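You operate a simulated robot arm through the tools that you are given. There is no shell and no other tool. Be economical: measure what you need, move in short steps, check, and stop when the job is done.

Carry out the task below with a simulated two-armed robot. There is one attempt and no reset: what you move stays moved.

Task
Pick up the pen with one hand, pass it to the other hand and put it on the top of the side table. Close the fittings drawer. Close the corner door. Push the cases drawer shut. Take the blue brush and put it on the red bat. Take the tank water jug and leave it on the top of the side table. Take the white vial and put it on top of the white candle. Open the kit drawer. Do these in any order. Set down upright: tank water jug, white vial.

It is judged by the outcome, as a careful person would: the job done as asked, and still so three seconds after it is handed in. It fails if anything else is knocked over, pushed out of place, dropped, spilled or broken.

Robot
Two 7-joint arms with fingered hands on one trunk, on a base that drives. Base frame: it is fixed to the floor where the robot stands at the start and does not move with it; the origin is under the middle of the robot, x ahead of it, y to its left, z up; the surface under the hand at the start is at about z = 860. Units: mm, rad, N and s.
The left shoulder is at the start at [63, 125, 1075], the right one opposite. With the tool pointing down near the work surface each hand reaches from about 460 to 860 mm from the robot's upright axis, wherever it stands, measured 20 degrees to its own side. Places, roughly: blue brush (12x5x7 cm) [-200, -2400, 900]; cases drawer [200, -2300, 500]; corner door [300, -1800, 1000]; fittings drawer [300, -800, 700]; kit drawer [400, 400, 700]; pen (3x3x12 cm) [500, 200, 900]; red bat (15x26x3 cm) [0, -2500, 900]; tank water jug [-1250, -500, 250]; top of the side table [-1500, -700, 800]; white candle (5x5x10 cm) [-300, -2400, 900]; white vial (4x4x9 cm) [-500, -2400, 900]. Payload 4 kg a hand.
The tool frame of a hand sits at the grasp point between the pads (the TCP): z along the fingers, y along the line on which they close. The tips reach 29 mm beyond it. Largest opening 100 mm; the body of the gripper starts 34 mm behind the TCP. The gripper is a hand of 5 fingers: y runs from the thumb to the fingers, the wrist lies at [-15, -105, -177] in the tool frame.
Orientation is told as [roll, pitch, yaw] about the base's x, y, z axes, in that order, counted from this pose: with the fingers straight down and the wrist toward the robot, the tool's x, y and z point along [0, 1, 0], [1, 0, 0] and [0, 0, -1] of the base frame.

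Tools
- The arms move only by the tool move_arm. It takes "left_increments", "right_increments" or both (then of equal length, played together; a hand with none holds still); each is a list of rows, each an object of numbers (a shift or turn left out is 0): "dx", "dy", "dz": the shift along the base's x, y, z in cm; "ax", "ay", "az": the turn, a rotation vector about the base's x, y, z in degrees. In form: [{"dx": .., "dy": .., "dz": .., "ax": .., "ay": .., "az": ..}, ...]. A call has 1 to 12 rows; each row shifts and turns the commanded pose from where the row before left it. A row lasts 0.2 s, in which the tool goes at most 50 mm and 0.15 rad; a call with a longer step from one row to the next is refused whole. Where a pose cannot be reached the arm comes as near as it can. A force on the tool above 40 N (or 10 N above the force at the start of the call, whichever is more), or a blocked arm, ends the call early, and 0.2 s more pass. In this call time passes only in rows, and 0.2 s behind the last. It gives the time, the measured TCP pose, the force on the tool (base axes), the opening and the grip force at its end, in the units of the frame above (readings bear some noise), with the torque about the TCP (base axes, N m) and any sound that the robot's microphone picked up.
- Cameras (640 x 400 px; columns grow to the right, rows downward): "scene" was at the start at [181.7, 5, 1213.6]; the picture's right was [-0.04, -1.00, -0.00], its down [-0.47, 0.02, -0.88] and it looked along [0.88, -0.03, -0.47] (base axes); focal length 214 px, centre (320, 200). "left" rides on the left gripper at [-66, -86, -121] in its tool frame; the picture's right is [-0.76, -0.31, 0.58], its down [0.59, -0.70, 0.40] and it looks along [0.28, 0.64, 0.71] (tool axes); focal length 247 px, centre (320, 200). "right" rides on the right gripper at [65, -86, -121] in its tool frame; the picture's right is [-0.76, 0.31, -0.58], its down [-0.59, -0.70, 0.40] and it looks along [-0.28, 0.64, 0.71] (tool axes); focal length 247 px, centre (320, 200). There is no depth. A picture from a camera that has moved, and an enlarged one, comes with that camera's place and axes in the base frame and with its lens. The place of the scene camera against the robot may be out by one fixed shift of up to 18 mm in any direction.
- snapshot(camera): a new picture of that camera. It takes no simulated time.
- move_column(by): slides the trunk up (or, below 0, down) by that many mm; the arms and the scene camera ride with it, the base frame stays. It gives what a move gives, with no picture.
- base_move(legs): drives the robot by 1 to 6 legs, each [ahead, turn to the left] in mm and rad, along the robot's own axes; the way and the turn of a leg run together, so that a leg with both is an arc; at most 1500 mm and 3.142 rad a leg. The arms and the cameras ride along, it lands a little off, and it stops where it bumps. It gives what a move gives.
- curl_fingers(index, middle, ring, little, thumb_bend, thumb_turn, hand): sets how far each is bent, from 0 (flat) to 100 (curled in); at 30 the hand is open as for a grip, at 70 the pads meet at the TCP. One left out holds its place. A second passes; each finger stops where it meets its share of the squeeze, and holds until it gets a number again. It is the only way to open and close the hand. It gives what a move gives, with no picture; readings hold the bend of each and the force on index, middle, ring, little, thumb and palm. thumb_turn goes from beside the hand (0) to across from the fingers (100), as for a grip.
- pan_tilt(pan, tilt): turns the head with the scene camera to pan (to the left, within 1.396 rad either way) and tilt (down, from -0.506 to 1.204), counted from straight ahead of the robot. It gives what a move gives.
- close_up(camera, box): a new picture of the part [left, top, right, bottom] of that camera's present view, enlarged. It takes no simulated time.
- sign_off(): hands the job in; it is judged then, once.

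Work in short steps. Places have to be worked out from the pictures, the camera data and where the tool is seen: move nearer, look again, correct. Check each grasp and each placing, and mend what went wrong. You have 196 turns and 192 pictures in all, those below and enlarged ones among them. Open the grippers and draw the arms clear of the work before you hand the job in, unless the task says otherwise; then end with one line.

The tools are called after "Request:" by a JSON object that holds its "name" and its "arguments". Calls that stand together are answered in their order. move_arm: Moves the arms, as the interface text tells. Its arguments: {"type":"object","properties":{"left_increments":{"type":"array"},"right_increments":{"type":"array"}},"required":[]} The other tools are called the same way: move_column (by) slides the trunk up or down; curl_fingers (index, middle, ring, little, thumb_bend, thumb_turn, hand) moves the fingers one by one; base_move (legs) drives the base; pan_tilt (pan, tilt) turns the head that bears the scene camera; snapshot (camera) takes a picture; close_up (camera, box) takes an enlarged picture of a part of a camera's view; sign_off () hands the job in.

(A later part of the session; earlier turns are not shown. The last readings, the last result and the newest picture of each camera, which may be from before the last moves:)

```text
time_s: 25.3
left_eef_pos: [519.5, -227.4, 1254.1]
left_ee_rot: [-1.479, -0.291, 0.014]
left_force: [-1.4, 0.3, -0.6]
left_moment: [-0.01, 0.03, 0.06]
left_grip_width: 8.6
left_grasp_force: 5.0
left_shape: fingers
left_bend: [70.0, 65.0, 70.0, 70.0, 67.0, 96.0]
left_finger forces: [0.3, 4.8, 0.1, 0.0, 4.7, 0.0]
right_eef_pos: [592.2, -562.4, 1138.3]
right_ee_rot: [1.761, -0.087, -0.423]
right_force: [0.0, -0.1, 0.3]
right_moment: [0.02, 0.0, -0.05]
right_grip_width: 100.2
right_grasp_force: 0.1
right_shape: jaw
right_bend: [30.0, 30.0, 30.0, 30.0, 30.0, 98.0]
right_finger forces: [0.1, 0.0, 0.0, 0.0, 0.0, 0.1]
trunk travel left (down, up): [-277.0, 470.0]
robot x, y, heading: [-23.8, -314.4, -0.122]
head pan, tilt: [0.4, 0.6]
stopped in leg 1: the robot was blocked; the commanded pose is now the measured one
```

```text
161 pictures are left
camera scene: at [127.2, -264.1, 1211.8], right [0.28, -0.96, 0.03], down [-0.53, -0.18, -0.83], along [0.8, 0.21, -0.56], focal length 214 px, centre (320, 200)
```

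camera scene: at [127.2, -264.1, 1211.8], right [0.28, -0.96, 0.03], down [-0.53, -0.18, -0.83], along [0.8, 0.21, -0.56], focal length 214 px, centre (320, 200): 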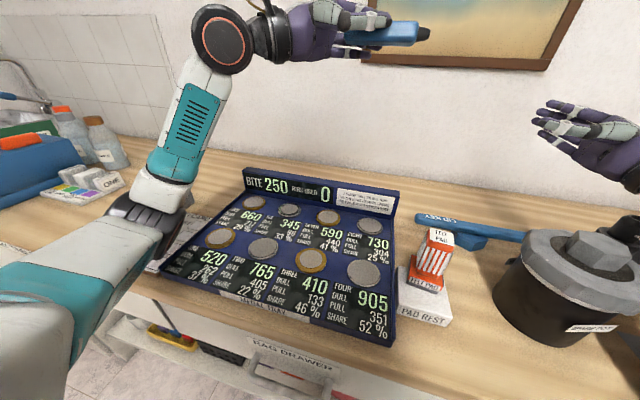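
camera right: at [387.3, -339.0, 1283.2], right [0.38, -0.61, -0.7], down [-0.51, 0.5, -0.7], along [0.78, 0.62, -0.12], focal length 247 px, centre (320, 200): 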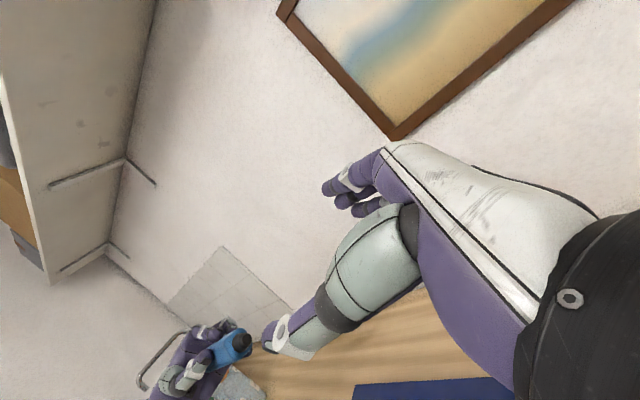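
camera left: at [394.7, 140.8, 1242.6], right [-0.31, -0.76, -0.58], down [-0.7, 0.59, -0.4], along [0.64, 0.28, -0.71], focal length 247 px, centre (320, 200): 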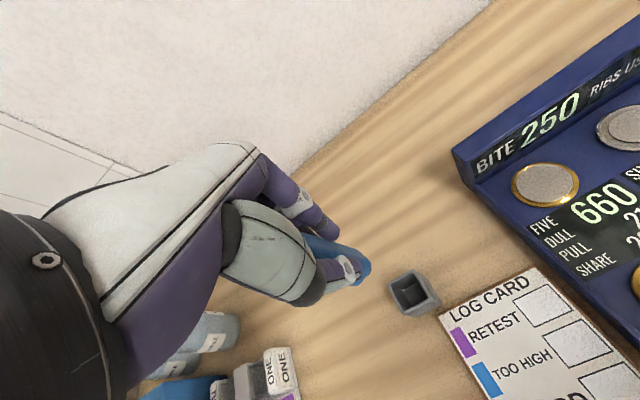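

The lean has eased to 0.03. I let a moment pass with a small upward move of both hands and check the state again.

Request:
{"name": "move_arm", "arguments": {"left_increments": [{"dz": 1.5}, {"dz": 1.5}, {"dz": 1.5}], "right_increments": [{"dz": 1.5}, {"dz": 1.5}, {"dz": 1.5}]}}

Request:
{"name": "snapshot", "arguments": {"camera": "scene"}}

```text
time_s: 26.3
left_eef_pos: [517.9, -230.3, 1299.6]
left_ee_rot: [-1.479, -0.285, 0.007]
left_force: [-0.2, -0.4, -1.1]
left_moment: [0.03, 0.0, -0.01]
left_grip_width: 8.5
left_grasp_force: 4.8
left_shape: fingers
left_bend: [70.0, 66.0, 70.0, 70.0, 67.0, 96.0]
left_finger forces: [0.4, 4.8, 0.2, 0.1, 4.8, 0.0]
right_eef_pos: [596.2, -557.6, 1126.4]
right_ee_rot: [1.736, 0.007, -0.412]
right_force: [-0.2, -0.1, 0.1]
right_moment: [-0.04, 0.01, -0.05]
right_grip_width: 100.1
right_grasp_force: 0.2
right_shape: jaw
right_bend: [30.0, 30.0, 30.0, 30.0, 30.0, 98.0]
right_finger forces: [0.0, 0.1, 0.0, 0.1, 0.1, 0.0]
trunk travel left (down, up): [-277.0, 470.0]
robot x, y, heading: [-24.1, -320.4, -0.127]
head pan, tilt: [0.4, 0.6]
stopped in row 3 (left hand): the arm was blocked; the commanded pose is now the measured one
```

```text
160 pictures are left
camera scene: at [126.6, -269.8, 1212.3], right [0.27, -0.96, 0.03], down [-0.53, -0.17, -0.83], along [0.81, 0.21, -0.55], focal length 214 px, centre (320, 200)
```

scene: 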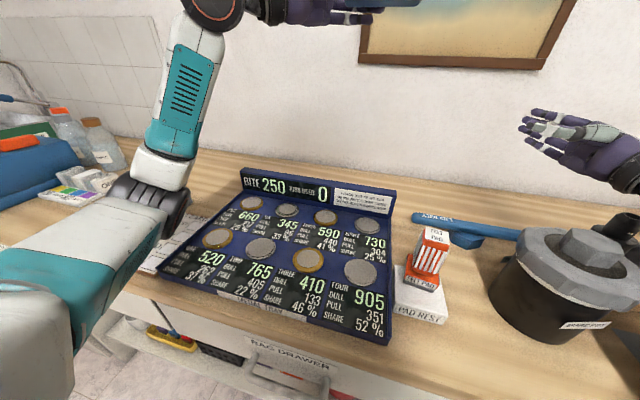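

The left elbow still rests near the desk. I turn the left hand back toward pointing down while rising, which lifts wrist and elbow.

Request:
{"name": "move_arm", "arguments": {"left_increments": [{"ax": 8, "dy": 1, "dz": 1}, {"ax": 8, "dy": 1, "dz": 1}, {"ax": 8, "dy": 1, "dz": 1}, {"ax": 8, "dy": 1}, {"ax": 8, "dy": 1}, {"ax": 8, "dy": 1}]}}

Request:
{"name": "snapshot", "arguments": {"camera": "scene"}}

```text
time_s: 27.9
left_eef_pos: [530.8, -189.3, 1323.2]
left_ee_rot: [-0.605, -0.189, -0.198]
left_force: [-0.5, 0.3, 0.1]
left_moment: [0.04, 0.0, 0.04]
left_grip_width: 8.7
left_grasp_force: 4.9
left_shape: fingers
left_bend: [70.0, 66.0, 70.0, 70.0, 67.0, 96.0]
left_finger forces: [0.2, 4.8, 0.1, 0.0, 4.6, 0.1]
right_eef_pos: [604.2, -572.3, 1119.9]
right_ee_rot: [1.749, 0.015, -0.412]
right_force: [-0.4, 0.4, -0.2]
right_moment: [-0.01, -0.03, 0.04]
right_grip_width: 99.8
right_grasp_force: 0.1
right_shape: jaw
right_bend: [30.0, 30.0, 30.0, 30.0, 30.0, 98.0]
right_finger forces: [0.0, 0.1, 0.0, 0.0, 0.0, 0.0]
trunk travel left (down, up): [-277.0, 470.0]
robot x, y, heading: [-24.9, -319.5, -0.126]
head pan, tilt: [0.4, 0.6]
stopped in row 6 (left hand): the arm was blocked; the commanded pose is now the measured one
```

```text
159 pictures are left
camera scene: at [129.5, -262.9, 1211.5], right [0.27, -0.96, 0.03], down [-0.53, -0.18, -0.83], along [0.8, 0.21, -0.56], focal length 214 px, centre (320, 200)
```

scene: 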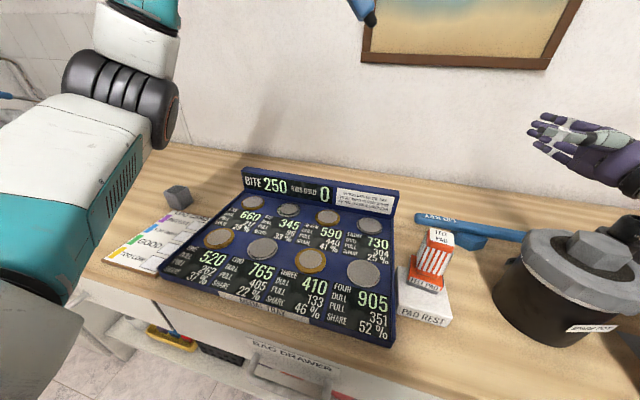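

The left elbow has come up and the desk items look in place. Now I look at the right elbow.

Request:
{"name": "pan_tilt", "arguments": {"pan": -0.7, "tilt": 0.7}}

Request:
{"name": "snapshot", "arguments": {"camera": "scene"}}

```text
time_s: 29.2
left_eef_pos: [530.2, -189.5, 1322.8]
left_ee_rot: [-0.604, -0.19, -0.199]
left_force: [0.5, 0.0, -0.3]
left_moment: [-0.01, 0.02, -0.04]
left_grip_width: 8.6
left_grasp_force: 5.0
left_shape: fingers
left_bend: [70.0, 66.0, 70.0, 70.0, 67.0, 96.0]
left_finger forces: [0.3, 4.7, 0.0, 0.1, 4.6, 0.0]
right_eef_pos: [604.2, -573.9, 1118.4]
right_ee_rot: [1.75, 0.018, -0.415]
right_force: [0.2, -0.8, -0.4]
right_moment: [0.01, 0.0, -0.01]
right_grip_width: 100.2
right_grasp_force: 0.1
right_shape: jaw
right_bend: [30.0, 30.0, 30.0, 30.0, 30.0, 98.0]
right_finger forces: [0.0, 0.0, 0.0, 0.0, 0.1, 0.0]
trunk travel left (down, up): [-277.0, 470.0]
robot x, y, heading: [-26.6, -318.0, -0.127]
head pan, tilt: [-0.7, 0.7]
```

```text
158 pictures are left
camera scene: at [102.3, -348.5, 1205.1], right [-0.73, -0.68, 0.01], down [-0.42, 0.45, -0.79], along [0.53, -0.58, -0.62], focal length 214 px, centre (320, 200)
```

scene: 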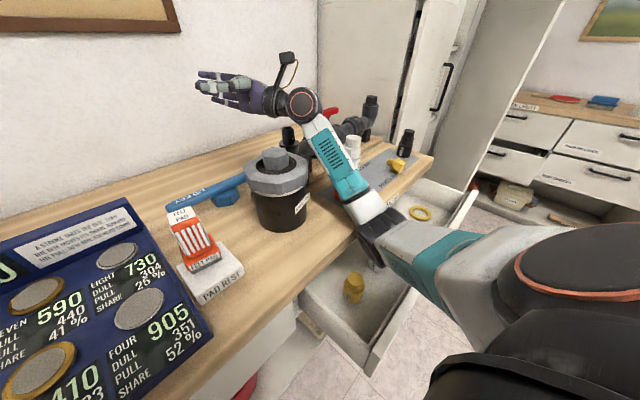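

The right elbow hangs at the desk edge beside the fittings drawer. I turn the right hand back toward pointing down while lifting it.

Request:
{"name": "move_arm", "arguments": {"right_increments": [{"ax": -8, "dz": 2}, {"ax": -8, "dz": 2}, {"ax": -8, "dz": 2}, {"ax": -8, "dz": 2, "dx": -1}, {"ax": -8, "dz": 2, "dx": -1}, {"ax": -8, "dz": 2, "dx": -1}, {"ax": -8, "dz": 1, "dx": -1}, {"ax": -8, "dz": 1, "dx": -1}]}}

Request:
{"name": "snapshot", "arguments": {"camera": "scene"}}

```text
time_s: 31.0
left_eef_pos: [545.6, -203.9, 1315.6]
left_ee_rot: [-0.592, -0.173, -0.2]
left_force: [-0.6, 0.1, 0.0]
left_moment: [0.01, 0.0, 0.02]
left_grip_width: 8.9
left_grasp_force: 5.1
left_shape: fingers
left_bend: [70.0, 66.0, 70.0, 70.0, 67.0, 96.0]
left_finger forces: [0.4, 4.7, 0.0, 0.0, 4.5, 0.0]
right_eef_pos: [568.1, -585.3, 1243.5]
right_ee_rot: [0.68, -0.351, -0.221]
right_force: [0.8, -0.4, 0.8]
right_moment: [0.01, 0.0, 0.03]
right_grip_width: 99.8
right_grasp_force: 0.0
right_shape: jaw
right_bend: [30.0, 30.0, 30.0, 30.0, 30.0, 98.0]
right_finger forces: [0.0, 0.1, 0.0, 0.0, 0.0, 0.0]
trunk travel left (down, up): [-277.0, 470.0]
robot x, y, heading: [-23.0, -320.9, -0.12]
head pan, tilt: [-0.7, 0.7]
```

```text
157 pictures are left
camera scene: at [122.8, -382.9, 1197.3], right [-0.73, -0.68, 0.0], down [-0.44, 0.47, -0.76], along [0.52, -0.56, -0.64], focal length 214 px, centre (320, 200)
```

scene: 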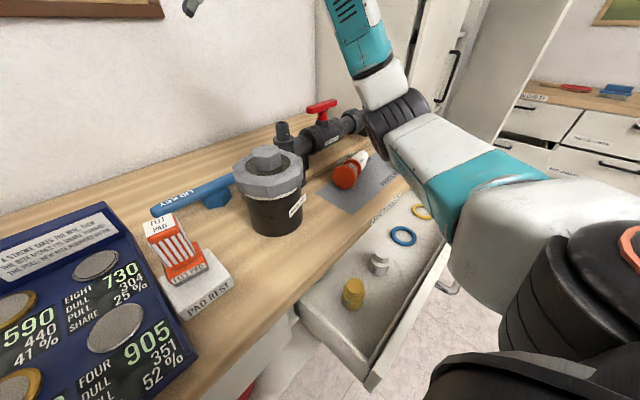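

The robot stands level again, but the rising elbow tipped the orange/white bottle on the mat; I will set it back up. First I lift the arm further and look.

Request:
{"name": "move_arm", "arguments": {"right_increments": [{"ax": -8, "ay": 4, "az": 2, "dz": 1}, {"ax": -8, "ay": 4, "az": 2, "dz": 1}, {"ax": -8, "ay": 4, "az": 2}, {"ax": -8, "ay": 4, "az": 2, "dx": -2}, {"ax": -6, "ay": 4, "az": 2, "dx": -2}]}}

Request:
{"name": "pan_tilt", "arguments": {"pan": -0.55, "tilt": 0.7}}

Request:
{"name": "snapshot", "arguments": {"camera": "scene"}}

Request:
{"name": "snapshot", "arguments": {"camera": "right"}}

```text
refused: row 1 steps farther than a row can; nothing moved
```

```text
time_s: 31.7
left_eef_pos: [545.2, -204.3, 1315.9]
left_ee_rot: [-0.595, -0.177, -0.202]
left_force: [0.2, 0.3, 0.2]
left_moment: [0.02, 0.0, -0.02]
left_grip_width: 8.6
left_grasp_force: 5.1
left_shape: fingers
left_bend: [70.0, 66.0, 70.0, 70.0, 67.0, 96.0]
left_finger forces: [0.3, 4.6, 0.1, 0.0, 4.6, 0.1]
right_eef_pos: [567.1, -585.6, 1242.3]
right_ee_rot: [0.684, -0.349, -0.221]
right_force: [-0.5, 0.8, 0.1]
right_moment: [0.01, -0.02, 0.02]
right_grip_width: 99.9
right_grasp_force: 0.0
right_shape: jaw
right_bend: [30.0, 30.0, 30.0, 30.0, 30.0, 98.0]
right_finger forces: [0.1, 0.1, 0.0, 0.0, 0.0, 0.0]
trunk travel left (down, up): [-277.0, 470.0]
robot x, y, heading: [-27.3, -320.5, -0.123]
head pan, tilt: [-0.55, 0.7]
```

```text
156 pictures are left
camera scene: at [131.8, -373.6, 1197.3], right [-0.62, -0.78, 0.0], down [-0.5, 0.4, -0.76], along [0.6, -0.48, -0.64], focal length 214 px, centre (320, 200)
```

scene: 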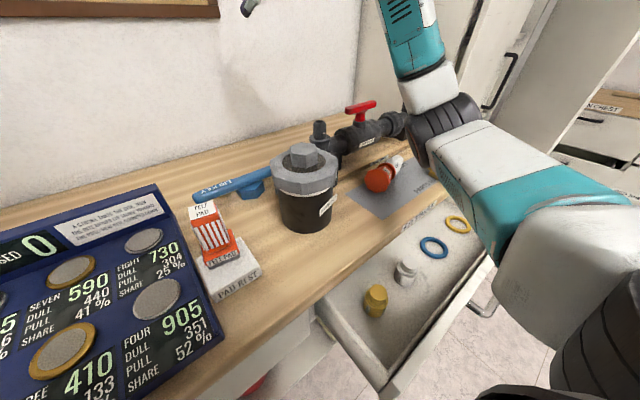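

```text
155 pictures are left
camera right: at [439.5, -583.5, 1341.4], right [0.08, -0.99, 0.08], down [-0.46, -0.11, -0.88], along [0.88, 0.04, -0.47], focal length 247 px, centre (320, 200)
```

right: 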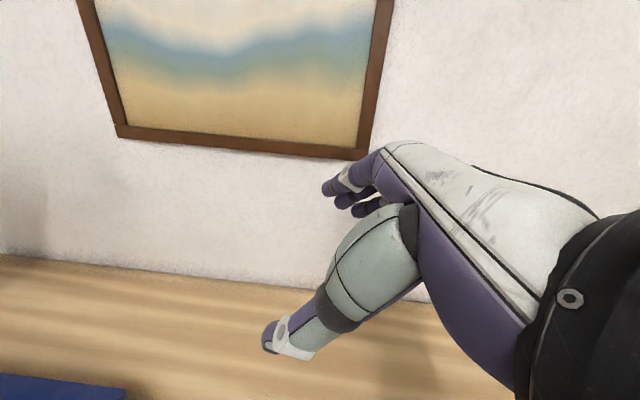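

I redo the lift with smaller turns.

Request:
{"name": "move_arm", "arguments": {"right_increments": [{"ax": -6, "ay": 4, "az": 2, "dz": 2}, {"ax": -6, "ay": 4, "az": 2, "dz": 2}, {"ax": -6, "ay": 4, "az": 2, "dx": -1}, {"ax": -6, "ay": 4, "az": 2, "dx": -1}, {"ax": -7, "ay": 4, "az": 2, "dx": -1}, {"ax": -7, "dx": -1}]}}

Request:
{"name": "snapshot", "arguments": {"camera": "scene"}}

```text
time_s: 33.1
left_eef_pos: [545.7, -204.8, 1315.7]
left_ee_rot: [-0.593, -0.176, -0.2]
left_force: [0.3, 0.3, -0.9]
left_moment: [0.02, 0.02, 0.02]
left_grip_width: 8.9
left_grasp_force: 4.6
left_shape: fingers
left_bend: [70.0, 66.0, 70.0, 70.0, 67.0, 96.0]
left_finger forces: [0.4, 4.8, 0.0, 0.0, 4.6, 0.0]
right_eef_pos: [528.0, -587.3, 1283.8]
right_ee_rot: [-0.013, -0.023, 0.073]
right_force: [0.6, 0.3, -0.2]
right_moment: [0.02, -0.01, 0.02]
right_grip_width: 100.1
right_grasp_force: 0.0
right_shape: jaw
right_bend: [30.0, 30.0, 30.0, 30.0, 30.0, 98.0]
right_finger forces: [0.0, 0.0, 0.1, 0.0, 0.0, 0.0]
trunk travel left (down, up): [-277.0, 470.0]
robot x, y, heading: [-23.1, -321.8, -0.119]
head pan, tilt: [-0.55, 0.7]
```

```text
154 pictures are left
camera scene: at [131.6, -373.7, 1197.3], right [-0.62, -0.78, 0.0], down [-0.5, 0.4, -0.76], along [0.6, -0.48, -0.64], focal length 214 px, centre (320, 200)
```

scene: 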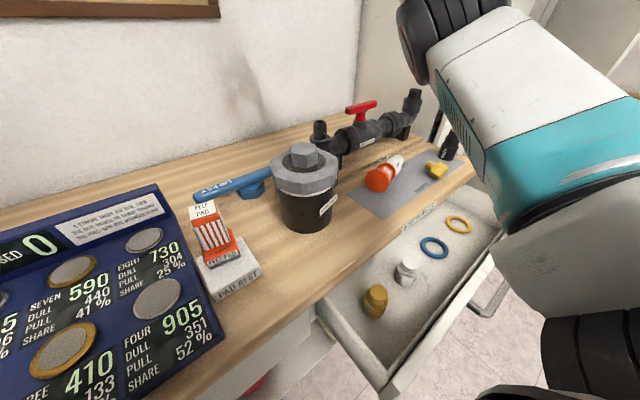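

Everything else looks in place: only the orange/white bottle lies on its side, and its original spot was about [359, -727]. I back away from the desk so the handover can be done in free space.

Request:
{"name": "base_move", "arguments": {"legs": [[-450, 0]]}}

Request:
{"name": "pan_tilt", "arguments": {"pan": 0, "tilt": 0.5}}

Request:
{"name": "snapshot", "arguments": {"camera": "scene"}}

Request:
{"name": "pan_tilt", "arguments": {"pan": 1.39, "tilt": 0.5}}

Request:
{"name": "snapshot", "arguments": {"camera": "scene"}}

Request:
{"name": "pan_tilt", "arguments": {"pan": -1.39, "tilt": 0.4}}

Request:
{"name": "snapshot", "arguments": {"camera": "scene"}}

```text
time_s: 35.9
left_eef_pos: [96.7, -145.2, 1316.1]
left_ee_rot: [-0.593, -0.176, -0.192]
left_force: [0.3, 0.2, -1.2]
left_moment: [0.02, -0.01, -0.01]
left_grip_width: 8.7
left_grasp_force: 3.9
left_shape: fingers
left_bend: [70.0, 66.0, 70.0, 70.0, 67.0, 96.0]
left_finger forces: [0.4, 4.7, 0.0, 0.0, 4.6, 0.0]
right_eef_pos: [83.5, -528.1, 1284.4]
right_ee_rot: [-0.013, -0.024, 0.081]
right_force: [-0.3, -0.1, -0.2]
right_moment: [0.0, 0.01, -0.01]
right_grip_width: 99.7
right_grasp_force: 0.0
right_shape: jaw
right_bend: [30.0, 30.0, 30.0, 30.0, 30.0, 98.0]
right_finger forces: [0.1, 0.1, 0.1, 0.1, 0.0, 0.0]
trunk travel left (down, up): [-277.0, 470.0]
robot x, y, heading: [-472.4, -268.1, -0.11]
head pan, tilt: [-0.55, 0.7]
```

```text
time_s: 36.8
left_eef_pos: [97.9, -146.0, 1316.0]
left_ee_rot: [-0.595, -0.175, -0.192]
left_force: [-0.2, -0.1, 0.1]
left_moment: [0.04, -0.04, -0.01]
left_grip_width: 8.5
left_grasp_force: 4.5
left_shape: fingers
left_bend: [70.0, 66.0, 70.0, 70.0, 67.0, 96.0]
left_finger forces: [0.3, 4.7, 0.0, 0.0, 4.6, 0.1]
right_eef_pos: [83.9, -528.2, 1284.9]
right_ee_rot: [-0.014, -0.024, 0.083]
right_force: [0.9, -0.6, -0.7]
right_moment: [0.0, 0.01, 0.01]
right_grip_width: 99.9
right_grasp_force: 0.1
right_shape: jaw
right_bend: [30.0, 30.0, 30.0, 30.0, 30.0, 98.0]
right_finger forces: [0.0, 0.0, 0.0, 0.0, 0.0, 0.0]
trunk travel left (down, up): [-277.0, 470.0]
robot x, y, heading: [-468.7, -268.0, -0.112]
head pan, tilt: [0.0, 0.499]
```

```text
153 pictures are left
camera scene: at [-291.3, -277.6, 1214.9], right [-0.11, -0.99, 0.0], down [-0.48, 0.05, -0.88], along [0.87, -0.1, -0.48], focal length 214 px, centre (320, 200)
```

scene: 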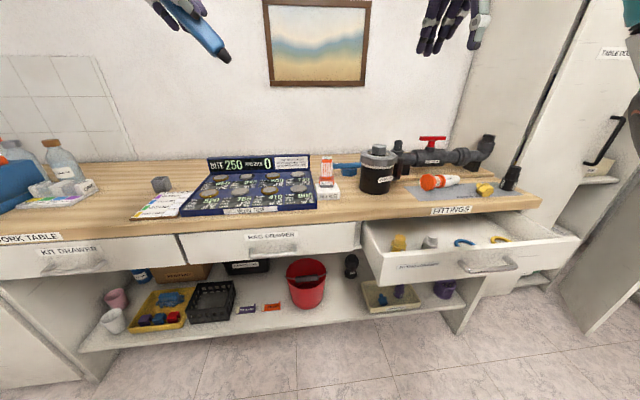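

```text
time_s: 38.4
left_eef_pos: [96.6, -145.3, 1316.0]
left_ee_rot: [-0.594, -0.174, -0.193]
left_force: [-0.1, 0.0, -0.9]
left_moment: [-0.03, -0.01, -0.03]
left_grip_width: 8.6
left_grasp_force: 4.7
left_shape: fingers
left_bend: [70.0, 66.0, 70.0, 70.0, 67.0, 96.0]
left_finger forces: [0.3, 4.7, 0.1, 0.0, 4.7, 0.1]
right_eef_pos: [83.4, -529.1, 1284.0]
right_ee_rot: [-0.012, -0.024, 0.082]
right_force: [0.1, -0.1, -0.6]
right_moment: [-0.01, -0.01, -0.01]
right_grip_width: 100.0
right_grasp_force: 0.1
right_shape: jaw
right_bend: [30.0, 30.0, 30.0, 30.0, 30.0, 98.0]
right_finger forces: [0.1, 0.0, 0.0, 0.1, 0.1, 0.0]
trunk travel left (down, up): [-277.0, 470.0]
robot x, y, heading: [-475.2, -269.6, -0.109]
head pan, tilt: [1.389, 0.499]
```

```text
152 pictures are left
camera scene: at [-355.2, -180.2, 1215.0], right [0.96, -0.29, 0.0], down [-0.14, -0.46, -0.88], along [0.26, 0.84, -0.48], focal length 214 px, centre (320, 200)
```

scene: 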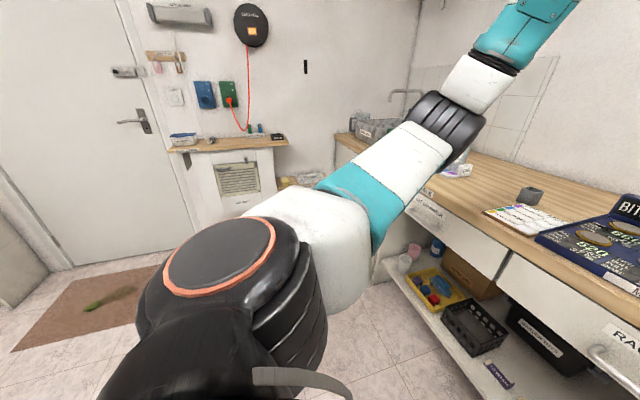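

```text
time_s: 40.8
left_eef_pos: [96.8, -145.5, 1316.9]
left_ee_rot: [-0.594, -0.174, -0.192]
left_force: [0.4, 0.1, -0.9]
left_moment: [-0.05, -0.02, -0.01]
left_grip_width: 8.8
left_grasp_force: 4.5
left_shape: fingers
left_bend: [70.0, 66.0, 70.0, 70.0, 67.0, 96.0]
left_finger forces: [0.3, 4.7, 0.1, 0.1, 4.5, 0.1]
right_eef_pos: [84.8, -528.4, 1283.3]
right_ee_rot: [-0.013, -0.024, 0.082]
right_force: [-0.2, -0.6, -0.4]
right_moment: [-0.01, 0.03, -0.04]
right_grip_width: 100.1
right_grasp_force: 0.0
right_shape: jaw
right_bend: [30.0, 30.0, 30.0, 30.0, 30.0, 98.0]
right_finger forces: [0.1, 0.1, 0.0, 0.0, 0.0, 0.1]
trunk travel left (down, up): [-277.0, 470.0]
robot x, y, heading: [-471.3, -268.3, -0.109]
head pan, tilt: [-1.389, 0.4]
```

```text
151 pictures are left
camera scene: at [-375.4, -359.6, 1224.1], right [-1.0, -0.07, 0.0], down [-0.03, 0.39, -0.92], along [0.06, -0.92, -0.39], focal length 214 px, centre (320, 200)
```

scene: 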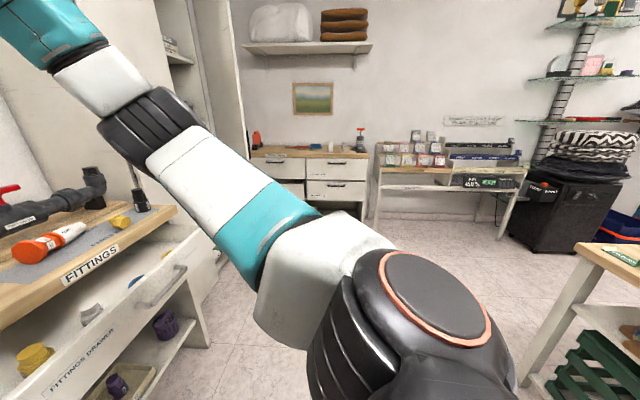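

The room is clear around here. I bring both hands to a face-to-face pose in free space, higher than before.

Request:
{"name": "move_arm", "arguments": {"left_increments": [{"ax": -5.1, "ay": 0.9, "az": 0.5, "dx": -0.76, "dy": -1.05}, {"ax": -5.1, "ay": 0.9, "az": 0.5, "dx": -0.76, "dy": -1.05}, {"ax": -5.1, "ay": 0.9, "az": 0.5, "dx": -0.76, "dy": -1.05}, {"ax": -5.1, "ay": 0.9, "az": 0.5, "dx": -0.76, "dy": -1.05}, {"ax": -5.1, "ay": 0.9, "az": 0.5, "dx": -0.76, "dy": -1.05}, {"ax": -5.1, "ay": 0.9, "az": 0.5, "dx": -0.76, "dy": -1.05}, {"ax": -5.1, "ay": 0.9, "az": 0.5, "dx": -0.76, "dy": -1.05}, {"ax": -5.1, "ay": 0.9, "az": 0.5, "dx": -0.76, "dy": -1.05}, {"ax": -5.1, "ay": 0.9, "az": 0.5, "dx": -0.76, "dy": -1.05}, {"ax": -5.1, "ay": 0.9, "az": 0.5, "dx": -0.76, "dy": -1.05}, {"ax": -5.1, "ay": 0.9, "az": 0.5, "dx": -0.76, "dy": -1.05}], "right_increments": [{"ax": 8.2, "az": -1, "dx": -0.95, "dy": -0.4, "dz": 0.15}, {"ax": 8.2, "az": -1, "dx": -0.95, "dy": -0.4, "dz": 0.15}, {"ax": 8.2, "az": -1, "dx": -0.95, "dy": -0.4, "dz": 0.15}, {"ax": 8.2, "az": -1, "dx": -0.95, "dy": -0.4, "dz": 0.15}, {"ax": 8.2, "az": -1, "dx": -0.95, "dy": -0.4, "dz": 0.15}, {"ax": 8.2, "az": -1, "dx": -0.95, "dy": -0.4, "dz": 0.15}, {"ax": 8.2, "az": -1, "dx": -0.95, "dy": -0.4, "dz": 0.15}, {"ax": 8.2, "az": -1, "dx": -0.95, "dy": -0.4, "dz": 0.15}, {"ax": 8.2, "az": -1, "dx": -0.95, "dy": -0.4, "dz": 0.15}, {"ax": 8.2, "az": -1, "dx": -0.95, "dy": -0.4, "dz": 0.15}, {"ax": 8.2, "az": -1, "dx": -0.95, "dy": -0.4, "dz": 0.15}]}}

Request:
{"name": "pan_tilt", "arguments": {"pan": 0, "tilt": 0.1}}

Request:
{"name": "snapshot", "arguments": {"camera": "scene"}}

Request:
{"name": "snapshot", "arguments": {"camera": "right"}}

```text
time_s: 43.2
left_eef_pos: [13.8, -262.1, 1316.4]
left_ee_rot: [-1.592, -0.064, 0.044]
left_force: [0.3, 0.5, -0.9]
left_moment: [0.02, 0.0, -0.02]
left_grip_width: 8.9
left_grasp_force: 4.2
left_shape: fingers
left_bend: [70.0, 66.0, 70.0, 70.0, 67.0, 96.0]
left_finger forces: [0.3, 4.6, 0.1, 0.1, 4.4, 0.0]
right_eef_pos: [-21.6, -573.9, 1299.6]
right_ee_rot: [1.56, 0.041, -0.146]
right_force: [-0.1, -0.5, 0.0]
right_moment: [0.0, 0.0, -0.02]
right_grip_width: 100.1
right_grasp_force: 0.1
right_shape: jaw
right_bend: [30.0, 30.0, 30.0, 30.0, 30.0, 98.0]
right_finger forces: [0.0, 0.0, 0.0, 0.0, 0.0, 0.0]
trunk travel left (down, up): [-277.0, 470.0]
robot x, y, heading: [-468.6, -263.8, -0.11]
head pan, tilt: [-1.389, 0.4]
```

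```text
time_s: 44.7
left_eef_pos: [15.2, -261.3, 1317.2]
left_ee_rot: [-1.59, -0.063, 0.045]
left_force: [-0.1, -0.3, -0.6]
left_moment: [0.02, 0.0, -0.04]
left_grip_width: 8.7
left_grasp_force: 4.4
left_shape: fingers
left_bend: [70.0, 66.0, 70.0, 70.0, 67.0, 96.0]
left_finger forces: [0.1, 4.5, 0.1, 0.1, 4.4, 0.0]
right_eef_pos: [-20.1, -573.7, 1301.7]
right_ee_rot: [1.556, 0.041, -0.147]
right_force: [-0.1, -0.5, 0.4]
right_moment: [0.03, 0.01, -0.03]
right_grip_width: 99.8
right_grasp_force: 0.2
right_shape: jaw
right_bend: [30.0, 30.0, 30.0, 30.0, 30.0, 98.0]
right_finger forces: [0.1, 0.1, 0.0, 0.0, 0.0, 0.0]
trunk travel left (down, up): [-277.0, 470.0]
robot x, y, heading: [-470.8, -266.5, -0.118]
head pan, tilt: [0.0, 0.099]
```

```text
150 pictures are left
camera scene: at [-290.3, -277.8, 1252.0], right [-0.11, -0.99, 0.0], down [-0.1, 0.01, -0.99], along [0.99, -0.11, -0.1], focal length 214 px, centre (320, 200)
```

scene: 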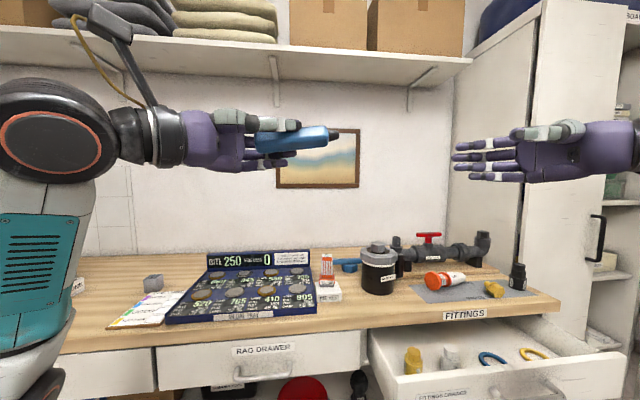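

```text
149 pictures are left
camera right: at [-119.8, -680.1, 1371.7], right [0.19, -0.62, -0.76], down [-0.66, 0.49, -0.57], along [0.73, 0.61, -0.32], focal length 247 px, centre (320, 200)
```

right: 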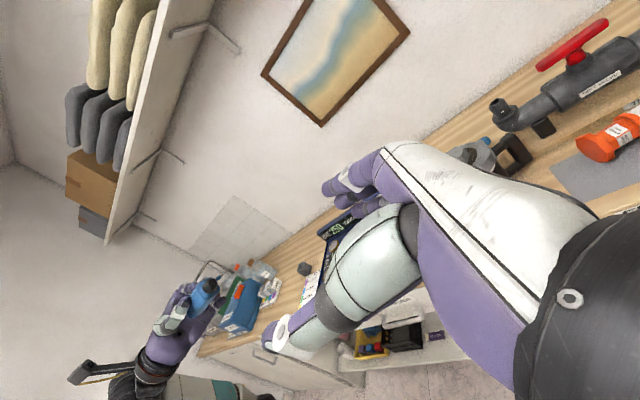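

Both hands reached their poses with the base steady. I zoom on the pen to see its angle and how much is exposed.

Request:
{"name": "close_up", "arguments": {"camera": "scene", "box": [180, 80, 370, 200]}}

Request:
{"name": "close_up", "arguments": {"camera": "right", "box": [130, 250, 290, 360]}}

```text
3.33 times, centred on (275, 140) of scene
camera zoom: at [-290.3, -277.8, 1252.0], right [-0.11, -0.99, 0.0], down [-0.1, 0.01, -0.99], along [0.99, -0.11, -0.1], focal length 715 px, centre (470, 400)
```

zoom: 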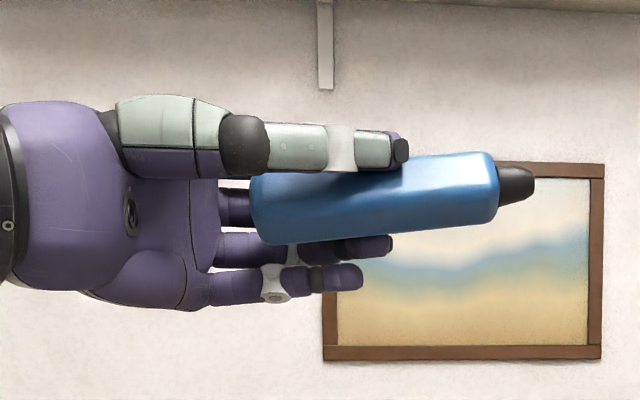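

```text
3.64 times, centred on (210, 305) of right
camera zoom: at [-119.8, -680.1, 1371.7], right [0.19, -0.62, -0.76], down [-0.66, 0.49, -0.57], along [0.73, 0.61, -0.32], focal length 898 px, centre (720, -182)
```

zoom: 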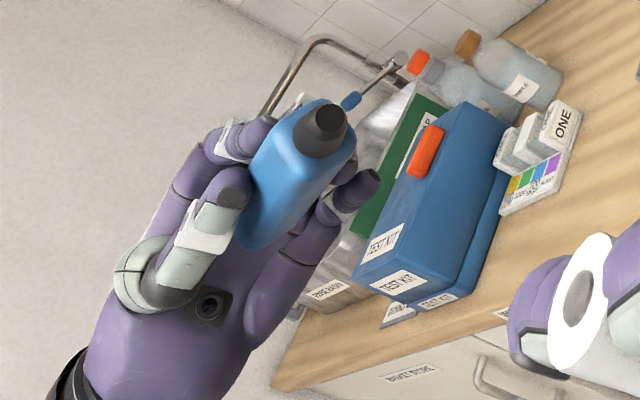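

The pen tip is at about [21, -338, 1311], with 45 mm exposed. I bring the right hand in line and stop 40 mm short.

Request:
{"name": "move_arm", "arguments": {"right_increments": [{"dx": 0.8, "dy": 4.2, "dz": 0.2}, {"dx": 0.8, "dy": 4.2, "dz": 0.2}, {"dx": 0.8, "dy": 4.2, "dz": 0.2}, {"dx": 0.8, "dy": 4.2, "dz": 0.2}, {"dx": 0.8, "dy": 4.2}]}}

Request:
{"name": "close_up", "arguments": {"camera": "scene", "box": [200, 80, 460, 200]}}

Request:
{"name": "close_up", "arguments": {"camera": "right", "box": [160, 150, 440, 360]}}

```text
time_s: 45.9
left_eef_pos: [14.4, -261.4, 1317.0]
left_ee_rot: [-1.589, -0.065, 0.042]
left_force: [1.0, 0.8, 0.5]
left_moment: [0.0, -0.02, 0.02]
left_grip_width: 8.3
left_grasp_force: 4.1
left_shape: fingers
left_bend: [70.0, 66.0, 70.0, 70.0, 67.0, 96.0]
left_finger forces: [0.2, 4.6, 0.0, 0.0, 4.6, 0.0]
right_eef_pos: [20.2, -359.8, 1310.4]
right_ee_rot: [1.557, 0.041, -0.145]
right_force: [-0.6, -0.7, -0.8]
right_moment: [0.01, 0.04, -0.01]
right_grip_width: 99.9
right_grasp_force: 0.1
right_shape: jaw
right_bend: [30.0, 30.0, 30.0, 30.0, 30.0, 98.0]
right_finger forces: [0.1, 0.1, 0.0, 0.1, 0.1, 0.0]
trunk travel left (down, up): [-277.0, 470.0]
robot x, y, heading: [-472.6, -264.0, -0.115]
head pan, tilt: [0.0, 0.099]
```

```text
2.46 times, centred on (330, 140) of scene
camera zoom: at [-290.0, -276.9, 1252.0], right [-0.11, -0.99, 0.0], down [-0.1, 0.01, -0.99], along [0.99, -0.11, -0.1], focal length 528 px, centre (295, 348)
```

zoom: 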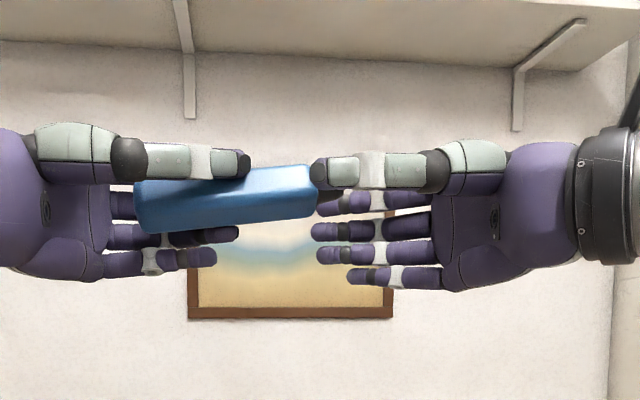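

```text
1.90 times, centred on (300, 255) of right
camera zoom: at [-78.6, -467.4, 1381.0], right [0.19, -0.62, -0.76], down [-0.66, 0.49, -0.57], along [0.73, 0.61, -0.32], focal length 470 px, centre (358, 95)
```

zoom: 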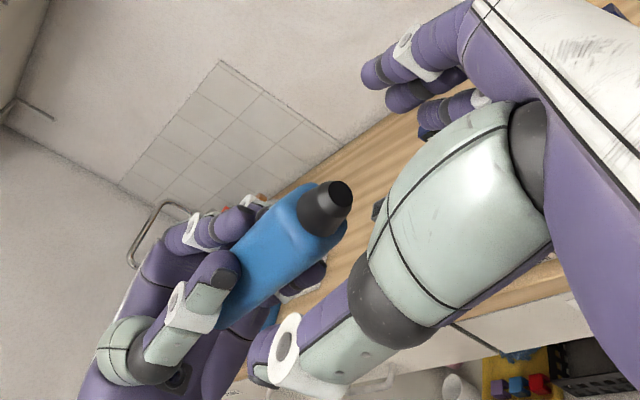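

Aligned in height and depth. I advance the last 36 mm.

Request:
{"name": "move_arm", "arguments": {"right_increments": [{"dy": 1.8, "dz": 0.1}, {"dy": 1.8}]}}

Request:
{"name": "close_up", "arguments": {"camera": "scene", "box": [200, 80, 460, 200]}}

Request:
{"name": "close_up", "arguments": {"camera": "right", "box": [160, 150, 440, 360]}}

```text
time_s: 46.5
left_eef_pos: [15.2, -262.4, 1316.9]
left_ee_rot: [-1.589, -0.064, 0.045]
left_force: [-0.4, -0.1, 0.5]
left_moment: [0.01, 0.0, -0.03]
left_grip_width: 9.0
left_grasp_force: 4.7
left_shape: fingers
left_bend: [70.0, 66.0, 70.0, 70.0, 67.0, 96.0]
left_finger forces: [0.2, 4.6, 0.0, 0.1, 4.4, 0.1]
right_eef_pos: [18.9, -324.4, 1309.3]
right_ee_rot: [1.558, 0.041, -0.146]
right_force: [-0.2, 0.4, -0.5]
right_moment: [-0.01, 0.01, 0.01]
right_grip_width: 100.0
right_grasp_force: 0.0
right_shape: jaw
right_bend: [30.0, 30.0, 30.0, 30.0, 30.0, 98.0]
right_finger forces: [0.0, 0.0, 0.0, 0.1, 0.0, 0.1]
trunk travel left (down, up): [-277.0, 470.0]
robot x, y, heading: [-471.3, -267.0, -0.114]
head pan, tilt: [0.0, 0.099]
```

```text
2.46 times, centred on (330, 140) of scene
camera zoom: at [-290.1, -277.2, 1252.0], right [-0.11, -0.99, 0.0], down [-0.1, 0.01, -0.99], along [0.99, -0.11, -0.1], focal length 528 px, centre (295, 348)
```

zoom: 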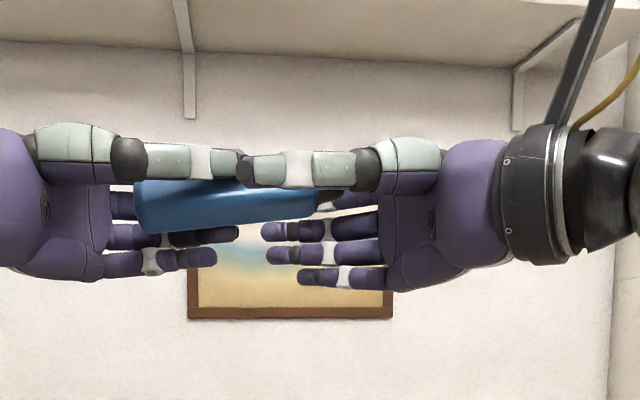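

```text
1.90 times, centred on (300, 255) of right
camera zoom: at [-79.8, -431.5, 1380.7], right [0.19, -0.62, -0.76], down [-0.66, 0.49, -0.57], along [0.73, 0.61, -0.32], focal length 470 px, centre (358, 95)
```

zoom: 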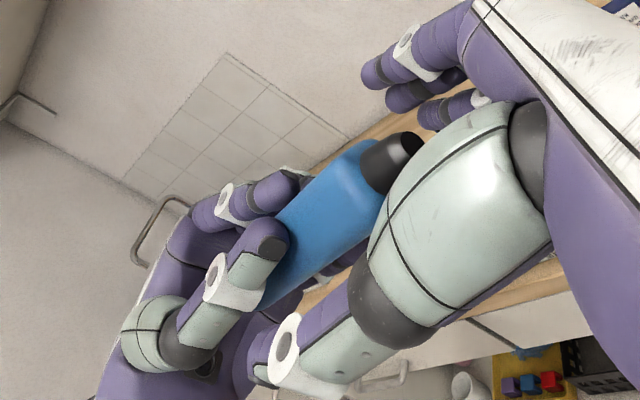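

The exposed part lies between the right thumb and fingers with no contact yet. I close the right hand.

Request:
{"name": "curl_fingers", "arguments": {"hand": "right", "index": 75, "middle": 75, "ring": 75, "little": 75, "thumb_bend": 72}}

Request:
{"name": "close_up", "arguments": {"camera": "scene", "box": [200, 80, 460, 200]}}

Request:
{"name": "close_up", "arguments": {"camera": "right", "box": [160, 150, 440, 360]}}

```text
time_s: 47.5
left_eef_pos: [14.2, -262.3, 1317.2]
left_ee_rot: [-1.589, -0.065, 0.045]
left_force: [0.5, -2.6, 0.8]
left_moment: [-0.07, 0.01, -0.06]
left_grip_width: 7.7
left_grasp_force: 6.8
left_shape: fingers
left_bend: [69.0, 65.0, 69.0, 70.0, 68.0, 96.0]
left_finger forces: [0.7, 4.5, 0.6, 0.0, 7.4, 0.1]
right_eef_pos: [19.4, -324.8, 1308.9]
right_ee_rot: [1.557, 0.041, -0.146]
right_force: [-0.7, 1.7, -0.7]
right_moment: [-0.05, -0.02, 0.12]
right_grip_width: 25.8
right_grasp_force: 12.2
right_shape: fingers
right_bend: [73.0, 73.0, 75.0, 75.0, 61.0, 97.0]
right_finger forces: [8.4, 2.8, 0.0, 0.0, 12.8, 0.1]
trunk travel left (down, up): [-277.0, 470.0]
robot x, y, heading: [-471.7, -268.6, -0.119]
head pan, tilt: [0.0, 0.099]
```

```text
2.46 times, centred on (330, 140) of scene
camera zoom: at [-290.3, -277.6, 1252.0], right [-0.11, -0.99, 0.0], down [-0.1, 0.01, -0.99], along [0.99, -0.11, -0.1], focal length 528 px, centre (295, 348)
```

zoom: 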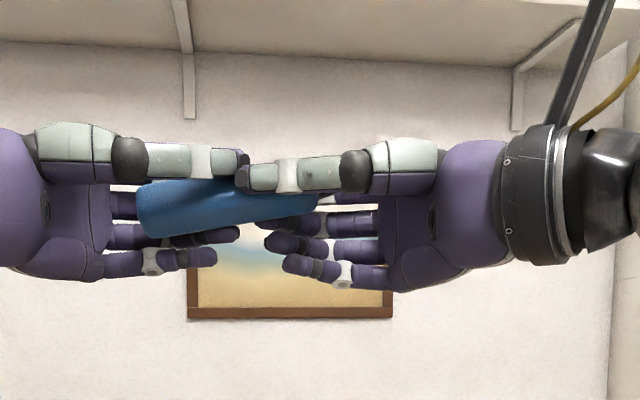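

```text
1.90 times, centred on (300, 255) of right
camera zoom: at [-79.8, -432.1, 1380.6], right [0.19, -0.62, -0.76], down [-0.66, 0.49, -0.57], along [0.73, 0.61, -0.32], focal length 470 px, centre (358, 95)
```

zoom: 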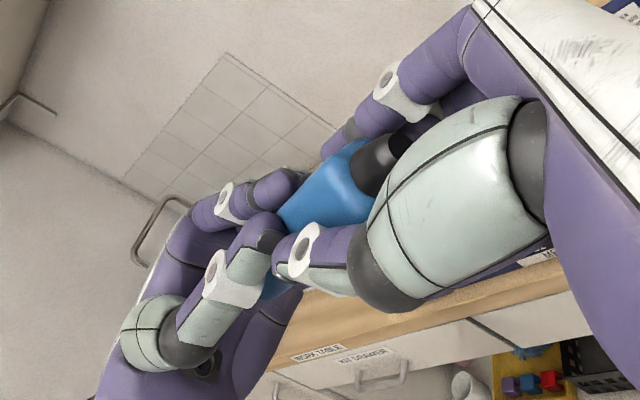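

The right hand holds the pen (about 12 N with index, middle and thumb). I open the left hand.

Request:
{"name": "curl_fingers", "arguments": {"hand": "left", "index": 30, "middle": 30, "ring": 30, "little": 30, "thumb_bend": 30}}

Request:
{"name": "close_up", "arguments": {"camera": "scene", "box": [200, 80, 460, 200]}}

```text
time_s: 48.5
left_eef_pos: [14.9, -262.4, 1317.3]
left_ee_rot: [-1.591, -0.065, 0.044]
left_force: [-0.1, 0.1, 0.9]
left_moment: [0.02, 0.04, 0.0]
left_grip_width: 98.4
left_grasp_force: 0.0
left_shape: fingers
left_bend: [30.0, 30.0, 30.0, 30.0, 30.0, 97.0]
left_finger forces: [0.1, 0.0, 0.1, 0.1, 0.0, 0.1]
right_eef_pos: [17.9, -325.3, 1309.9]
right_ee_rot: [1.557, 0.04, -0.146]
right_force: [0.1, -0.2, -0.2]
right_moment: [-0.02, 0.01, -0.03]
right_grip_width: 22.5
right_grasp_force: 9.8
right_shape: fingers
right_bend: [74.0, 74.0, 75.0, 75.0, 60.0, 97.0]
right_finger forces: [6.5, 3.1, 0.0, 0.1, 9.5, 0.0]
trunk travel left (down, up): [-277.0, 470.0]
robot x, y, heading: [-471.4, -264.6, -0.111]
head pan, tilt: [0.0, 0.099]
```

```text
2.46 times, centred on (330, 140) of scene
camera zoom: at [-290.3, -277.6, 1252.0], right [-0.11, -0.99, 0.0], down [-0.1, 0.01, -0.99], along [0.99, -0.11, -0.1], focal length 528 px, centre (295, 348)
```

zoom: 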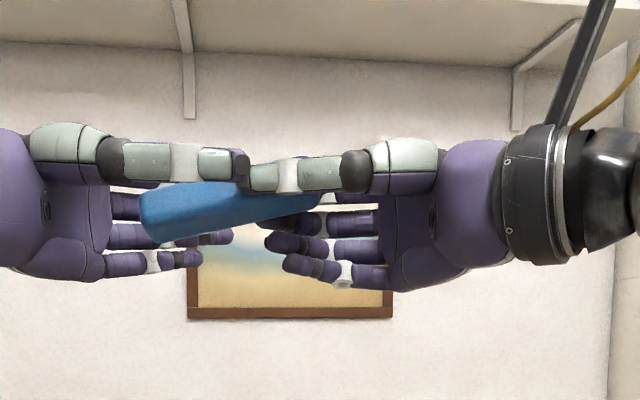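

The pen is now held by the right hand alone. I withdraw the left hand along +y and turn both hands back to pointing down.

Request:
{"name": "move_arm", "arguments": {"left_increments": [{"dy": 3.5}, {"dy": 4}, {"dy": 4}, {"dy": 4}, {"ax": 8.2, "dy": 1}, {"ax": 8.2, "dy": 1}, {"ax": 8.2}, {"ax": 8.2}, {"ax": 8.2}, {"ax": 8.2}, {"ax": 8.2}, {"ax": 8.2}], "right_increments": [{}, {}, {"dy": -2}, {"dy": -2}, {"ax": -8.2, "dy": -2}, {"ax": -8.2, "dy": -2}, {"ax": -8.2, "dy": -2}, {"ax": -8.2, "dy": -2}, {"ax": -8.2, "dy": -2}, {"ax": -8.2, "dy": -2}, {"ax": -8.2, "dy": -2}, {"ax": -8.2, "dy": -2}]}}

Request:
{"name": "snapshot", "arguments": {"camera": "scene"}}

Request:
{"name": "snapshot", "arguments": {"camera": "right"}}

```text
time_s: 51.1
left_eef_pos: [14.0, -86.3, 1315.8]
left_ee_rot: [-0.439, -0.067, -0.041]
left_force: [0.4, -0.2, 0.0]
left_moment: [-0.01, 0.0, 0.01]
left_grip_width: 98.5
left_grasp_force: 0.1
left_shape: fingers
left_bend: [30.0, 30.0, 30.0, 30.0, 30.0, 98.0]
left_finger forces: [0.1, 0.1, 0.0, 0.1, 0.1, 0.0]
right_eef_pos: [17.8, -527.1, 1310.6]
right_ee_rot: [0.417, -0.117, -0.099]
right_force: [0.2, 0.4, 0.5]
right_moment: [0.04, -0.01, -0.04]
right_grip_width: 22.2
right_grasp_force: 8.9
right_shape: fingers
right_bend: [74.0, 74.0, 75.0, 75.0, 61.0, 97.0]
right_finger forces: [6.4, 3.1, 0.0, 0.0, 9.4, 0.0]
trunk travel left (down, up): [-277.0, 470.0]
robot x, y, heading: [-472.2, -263.3, -0.111]
head pan, tilt: [0.0, 0.099]
```

```text
139 pictures are left
camera scene: at [-291.0, -277.8, 1252.2], right [-0.11, -0.99, 0.0], down [-0.1, 0.01, -1.0], along [0.99, -0.11, -0.1], focal length 214 px, centre (320, 200)
```

scene: 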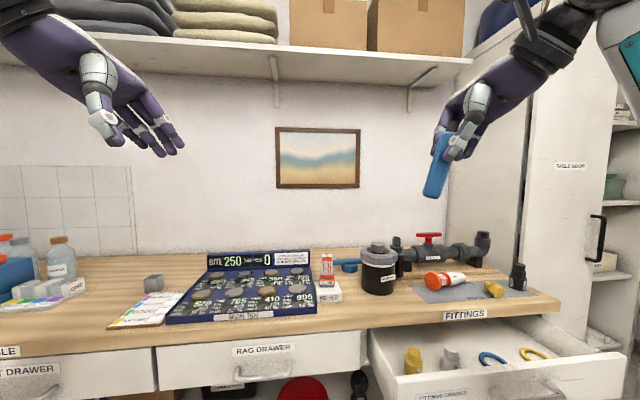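

```text
138 pictures are left
camera right: at [-79.8, -507.6, 1436.6], right [0.19, -0.95, 0.25], down [-0.66, -0.31, -0.68], along [0.73, -0.04, -0.69], focal length 247 px, centre (320, 200)
```

right: 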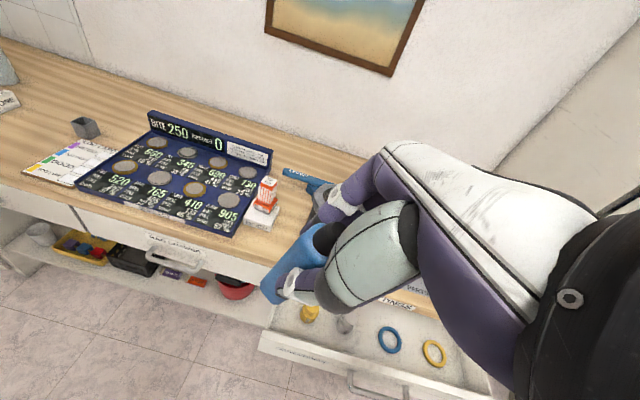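

The pen is securely in the right hand. I turn toward the side table and look at it.

Request:
{"name": "base_move", "arguments": {"legs": [[0, -2.6]]}}

Request:
{"name": "pan_tilt", "arguments": {"pan": 0, "tilt": 0.5}}

Request:
{"name": "snapshot", "arguments": {"camera": "scene"}}

```text
time_s: 57.8
left_eef_pos: [-792.8, -673.5, 1315.6]
left_ee_rot: [-0.44, -0.067, -2.637]
left_force: [0.0, -0.1, 0.1]
left_moment: [-0.02, -0.01, 0.04]
left_grip_width: 98.1
left_grasp_force: 0.1
left_shape: fingers
left_bend: [30.0, 30.0, 30.0, 30.0, 30.0, 98.0]
left_finger forces: [0.0, 0.0, 0.0, 0.1, 0.0, 0.0]
right_eef_pos: [-1027.4, -300.8, 1309.5]
right_ee_rot: [0.421, -0.118, -2.692]
right_force: [-0.1, -0.2, 0.1]
right_moment: [0.0, 0.02, -0.02]
right_grip_width: 21.7
right_grasp_force: 9.4
right_shape: fingers
right_bend: [74.0, 74.0, 75.0, 75.0, 61.0, 97.0]
right_finger forces: [6.4, 2.7, 0.0, 0.0, 9.0, 0.0]
trunk travel left (down, up): [-277.0, 470.0]
robot x, y, heading: [-474.0, -266.1, -2.707]
head pan, tilt: [0.0, 0.099]
```

```text
time_s: 58.7
left_eef_pos: [-792.6, -672.3, 1317.2]
left_ee_rot: [-0.442, -0.067, -2.636]
left_force: [1.1, -0.3, -0.2]
left_moment: [0.04, -0.02, -0.01]
left_grip_width: 98.6
left_grasp_force: 0.1
left_shape: fingers
left_bend: [30.0, 30.0, 30.0, 30.0, 30.0, 98.0]
left_finger forces: [0.0, 0.0, 0.0, 0.0, 0.1, 0.1]
right_eef_pos: [-1025.6, -299.6, 1309.4]
right_ee_rot: [0.422, -0.118, -2.692]
right_force: [-0.2, 0.2, -0.9]
right_moment: [0.01, 0.02, 0.01]
right_grip_width: 21.6
right_grasp_force: 9.5
right_shape: fingers
right_bend: [74.0, 74.0, 75.0, 75.0, 61.0, 97.0]
right_finger forces: [6.4, 2.7, 0.0, 0.0, 9.0, 0.1]
trunk travel left (down, up): [-277.0, 470.0]
robot x, y, heading: [-468.6, -268.3, -2.708]
head pan, tilt: [0.0, 0.499]
```

```text
137 pictures are left
camera scene: at [-610.6, -329.4, 1215.0], right [-0.42, 0.91, 0.0], down [0.43, 0.2, -0.88], along [-0.8, -0.37, -0.48], focal length 214 px, centre (320, 200)
```

scene: 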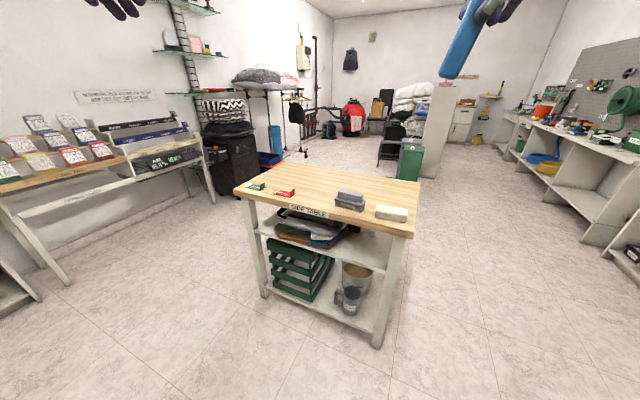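

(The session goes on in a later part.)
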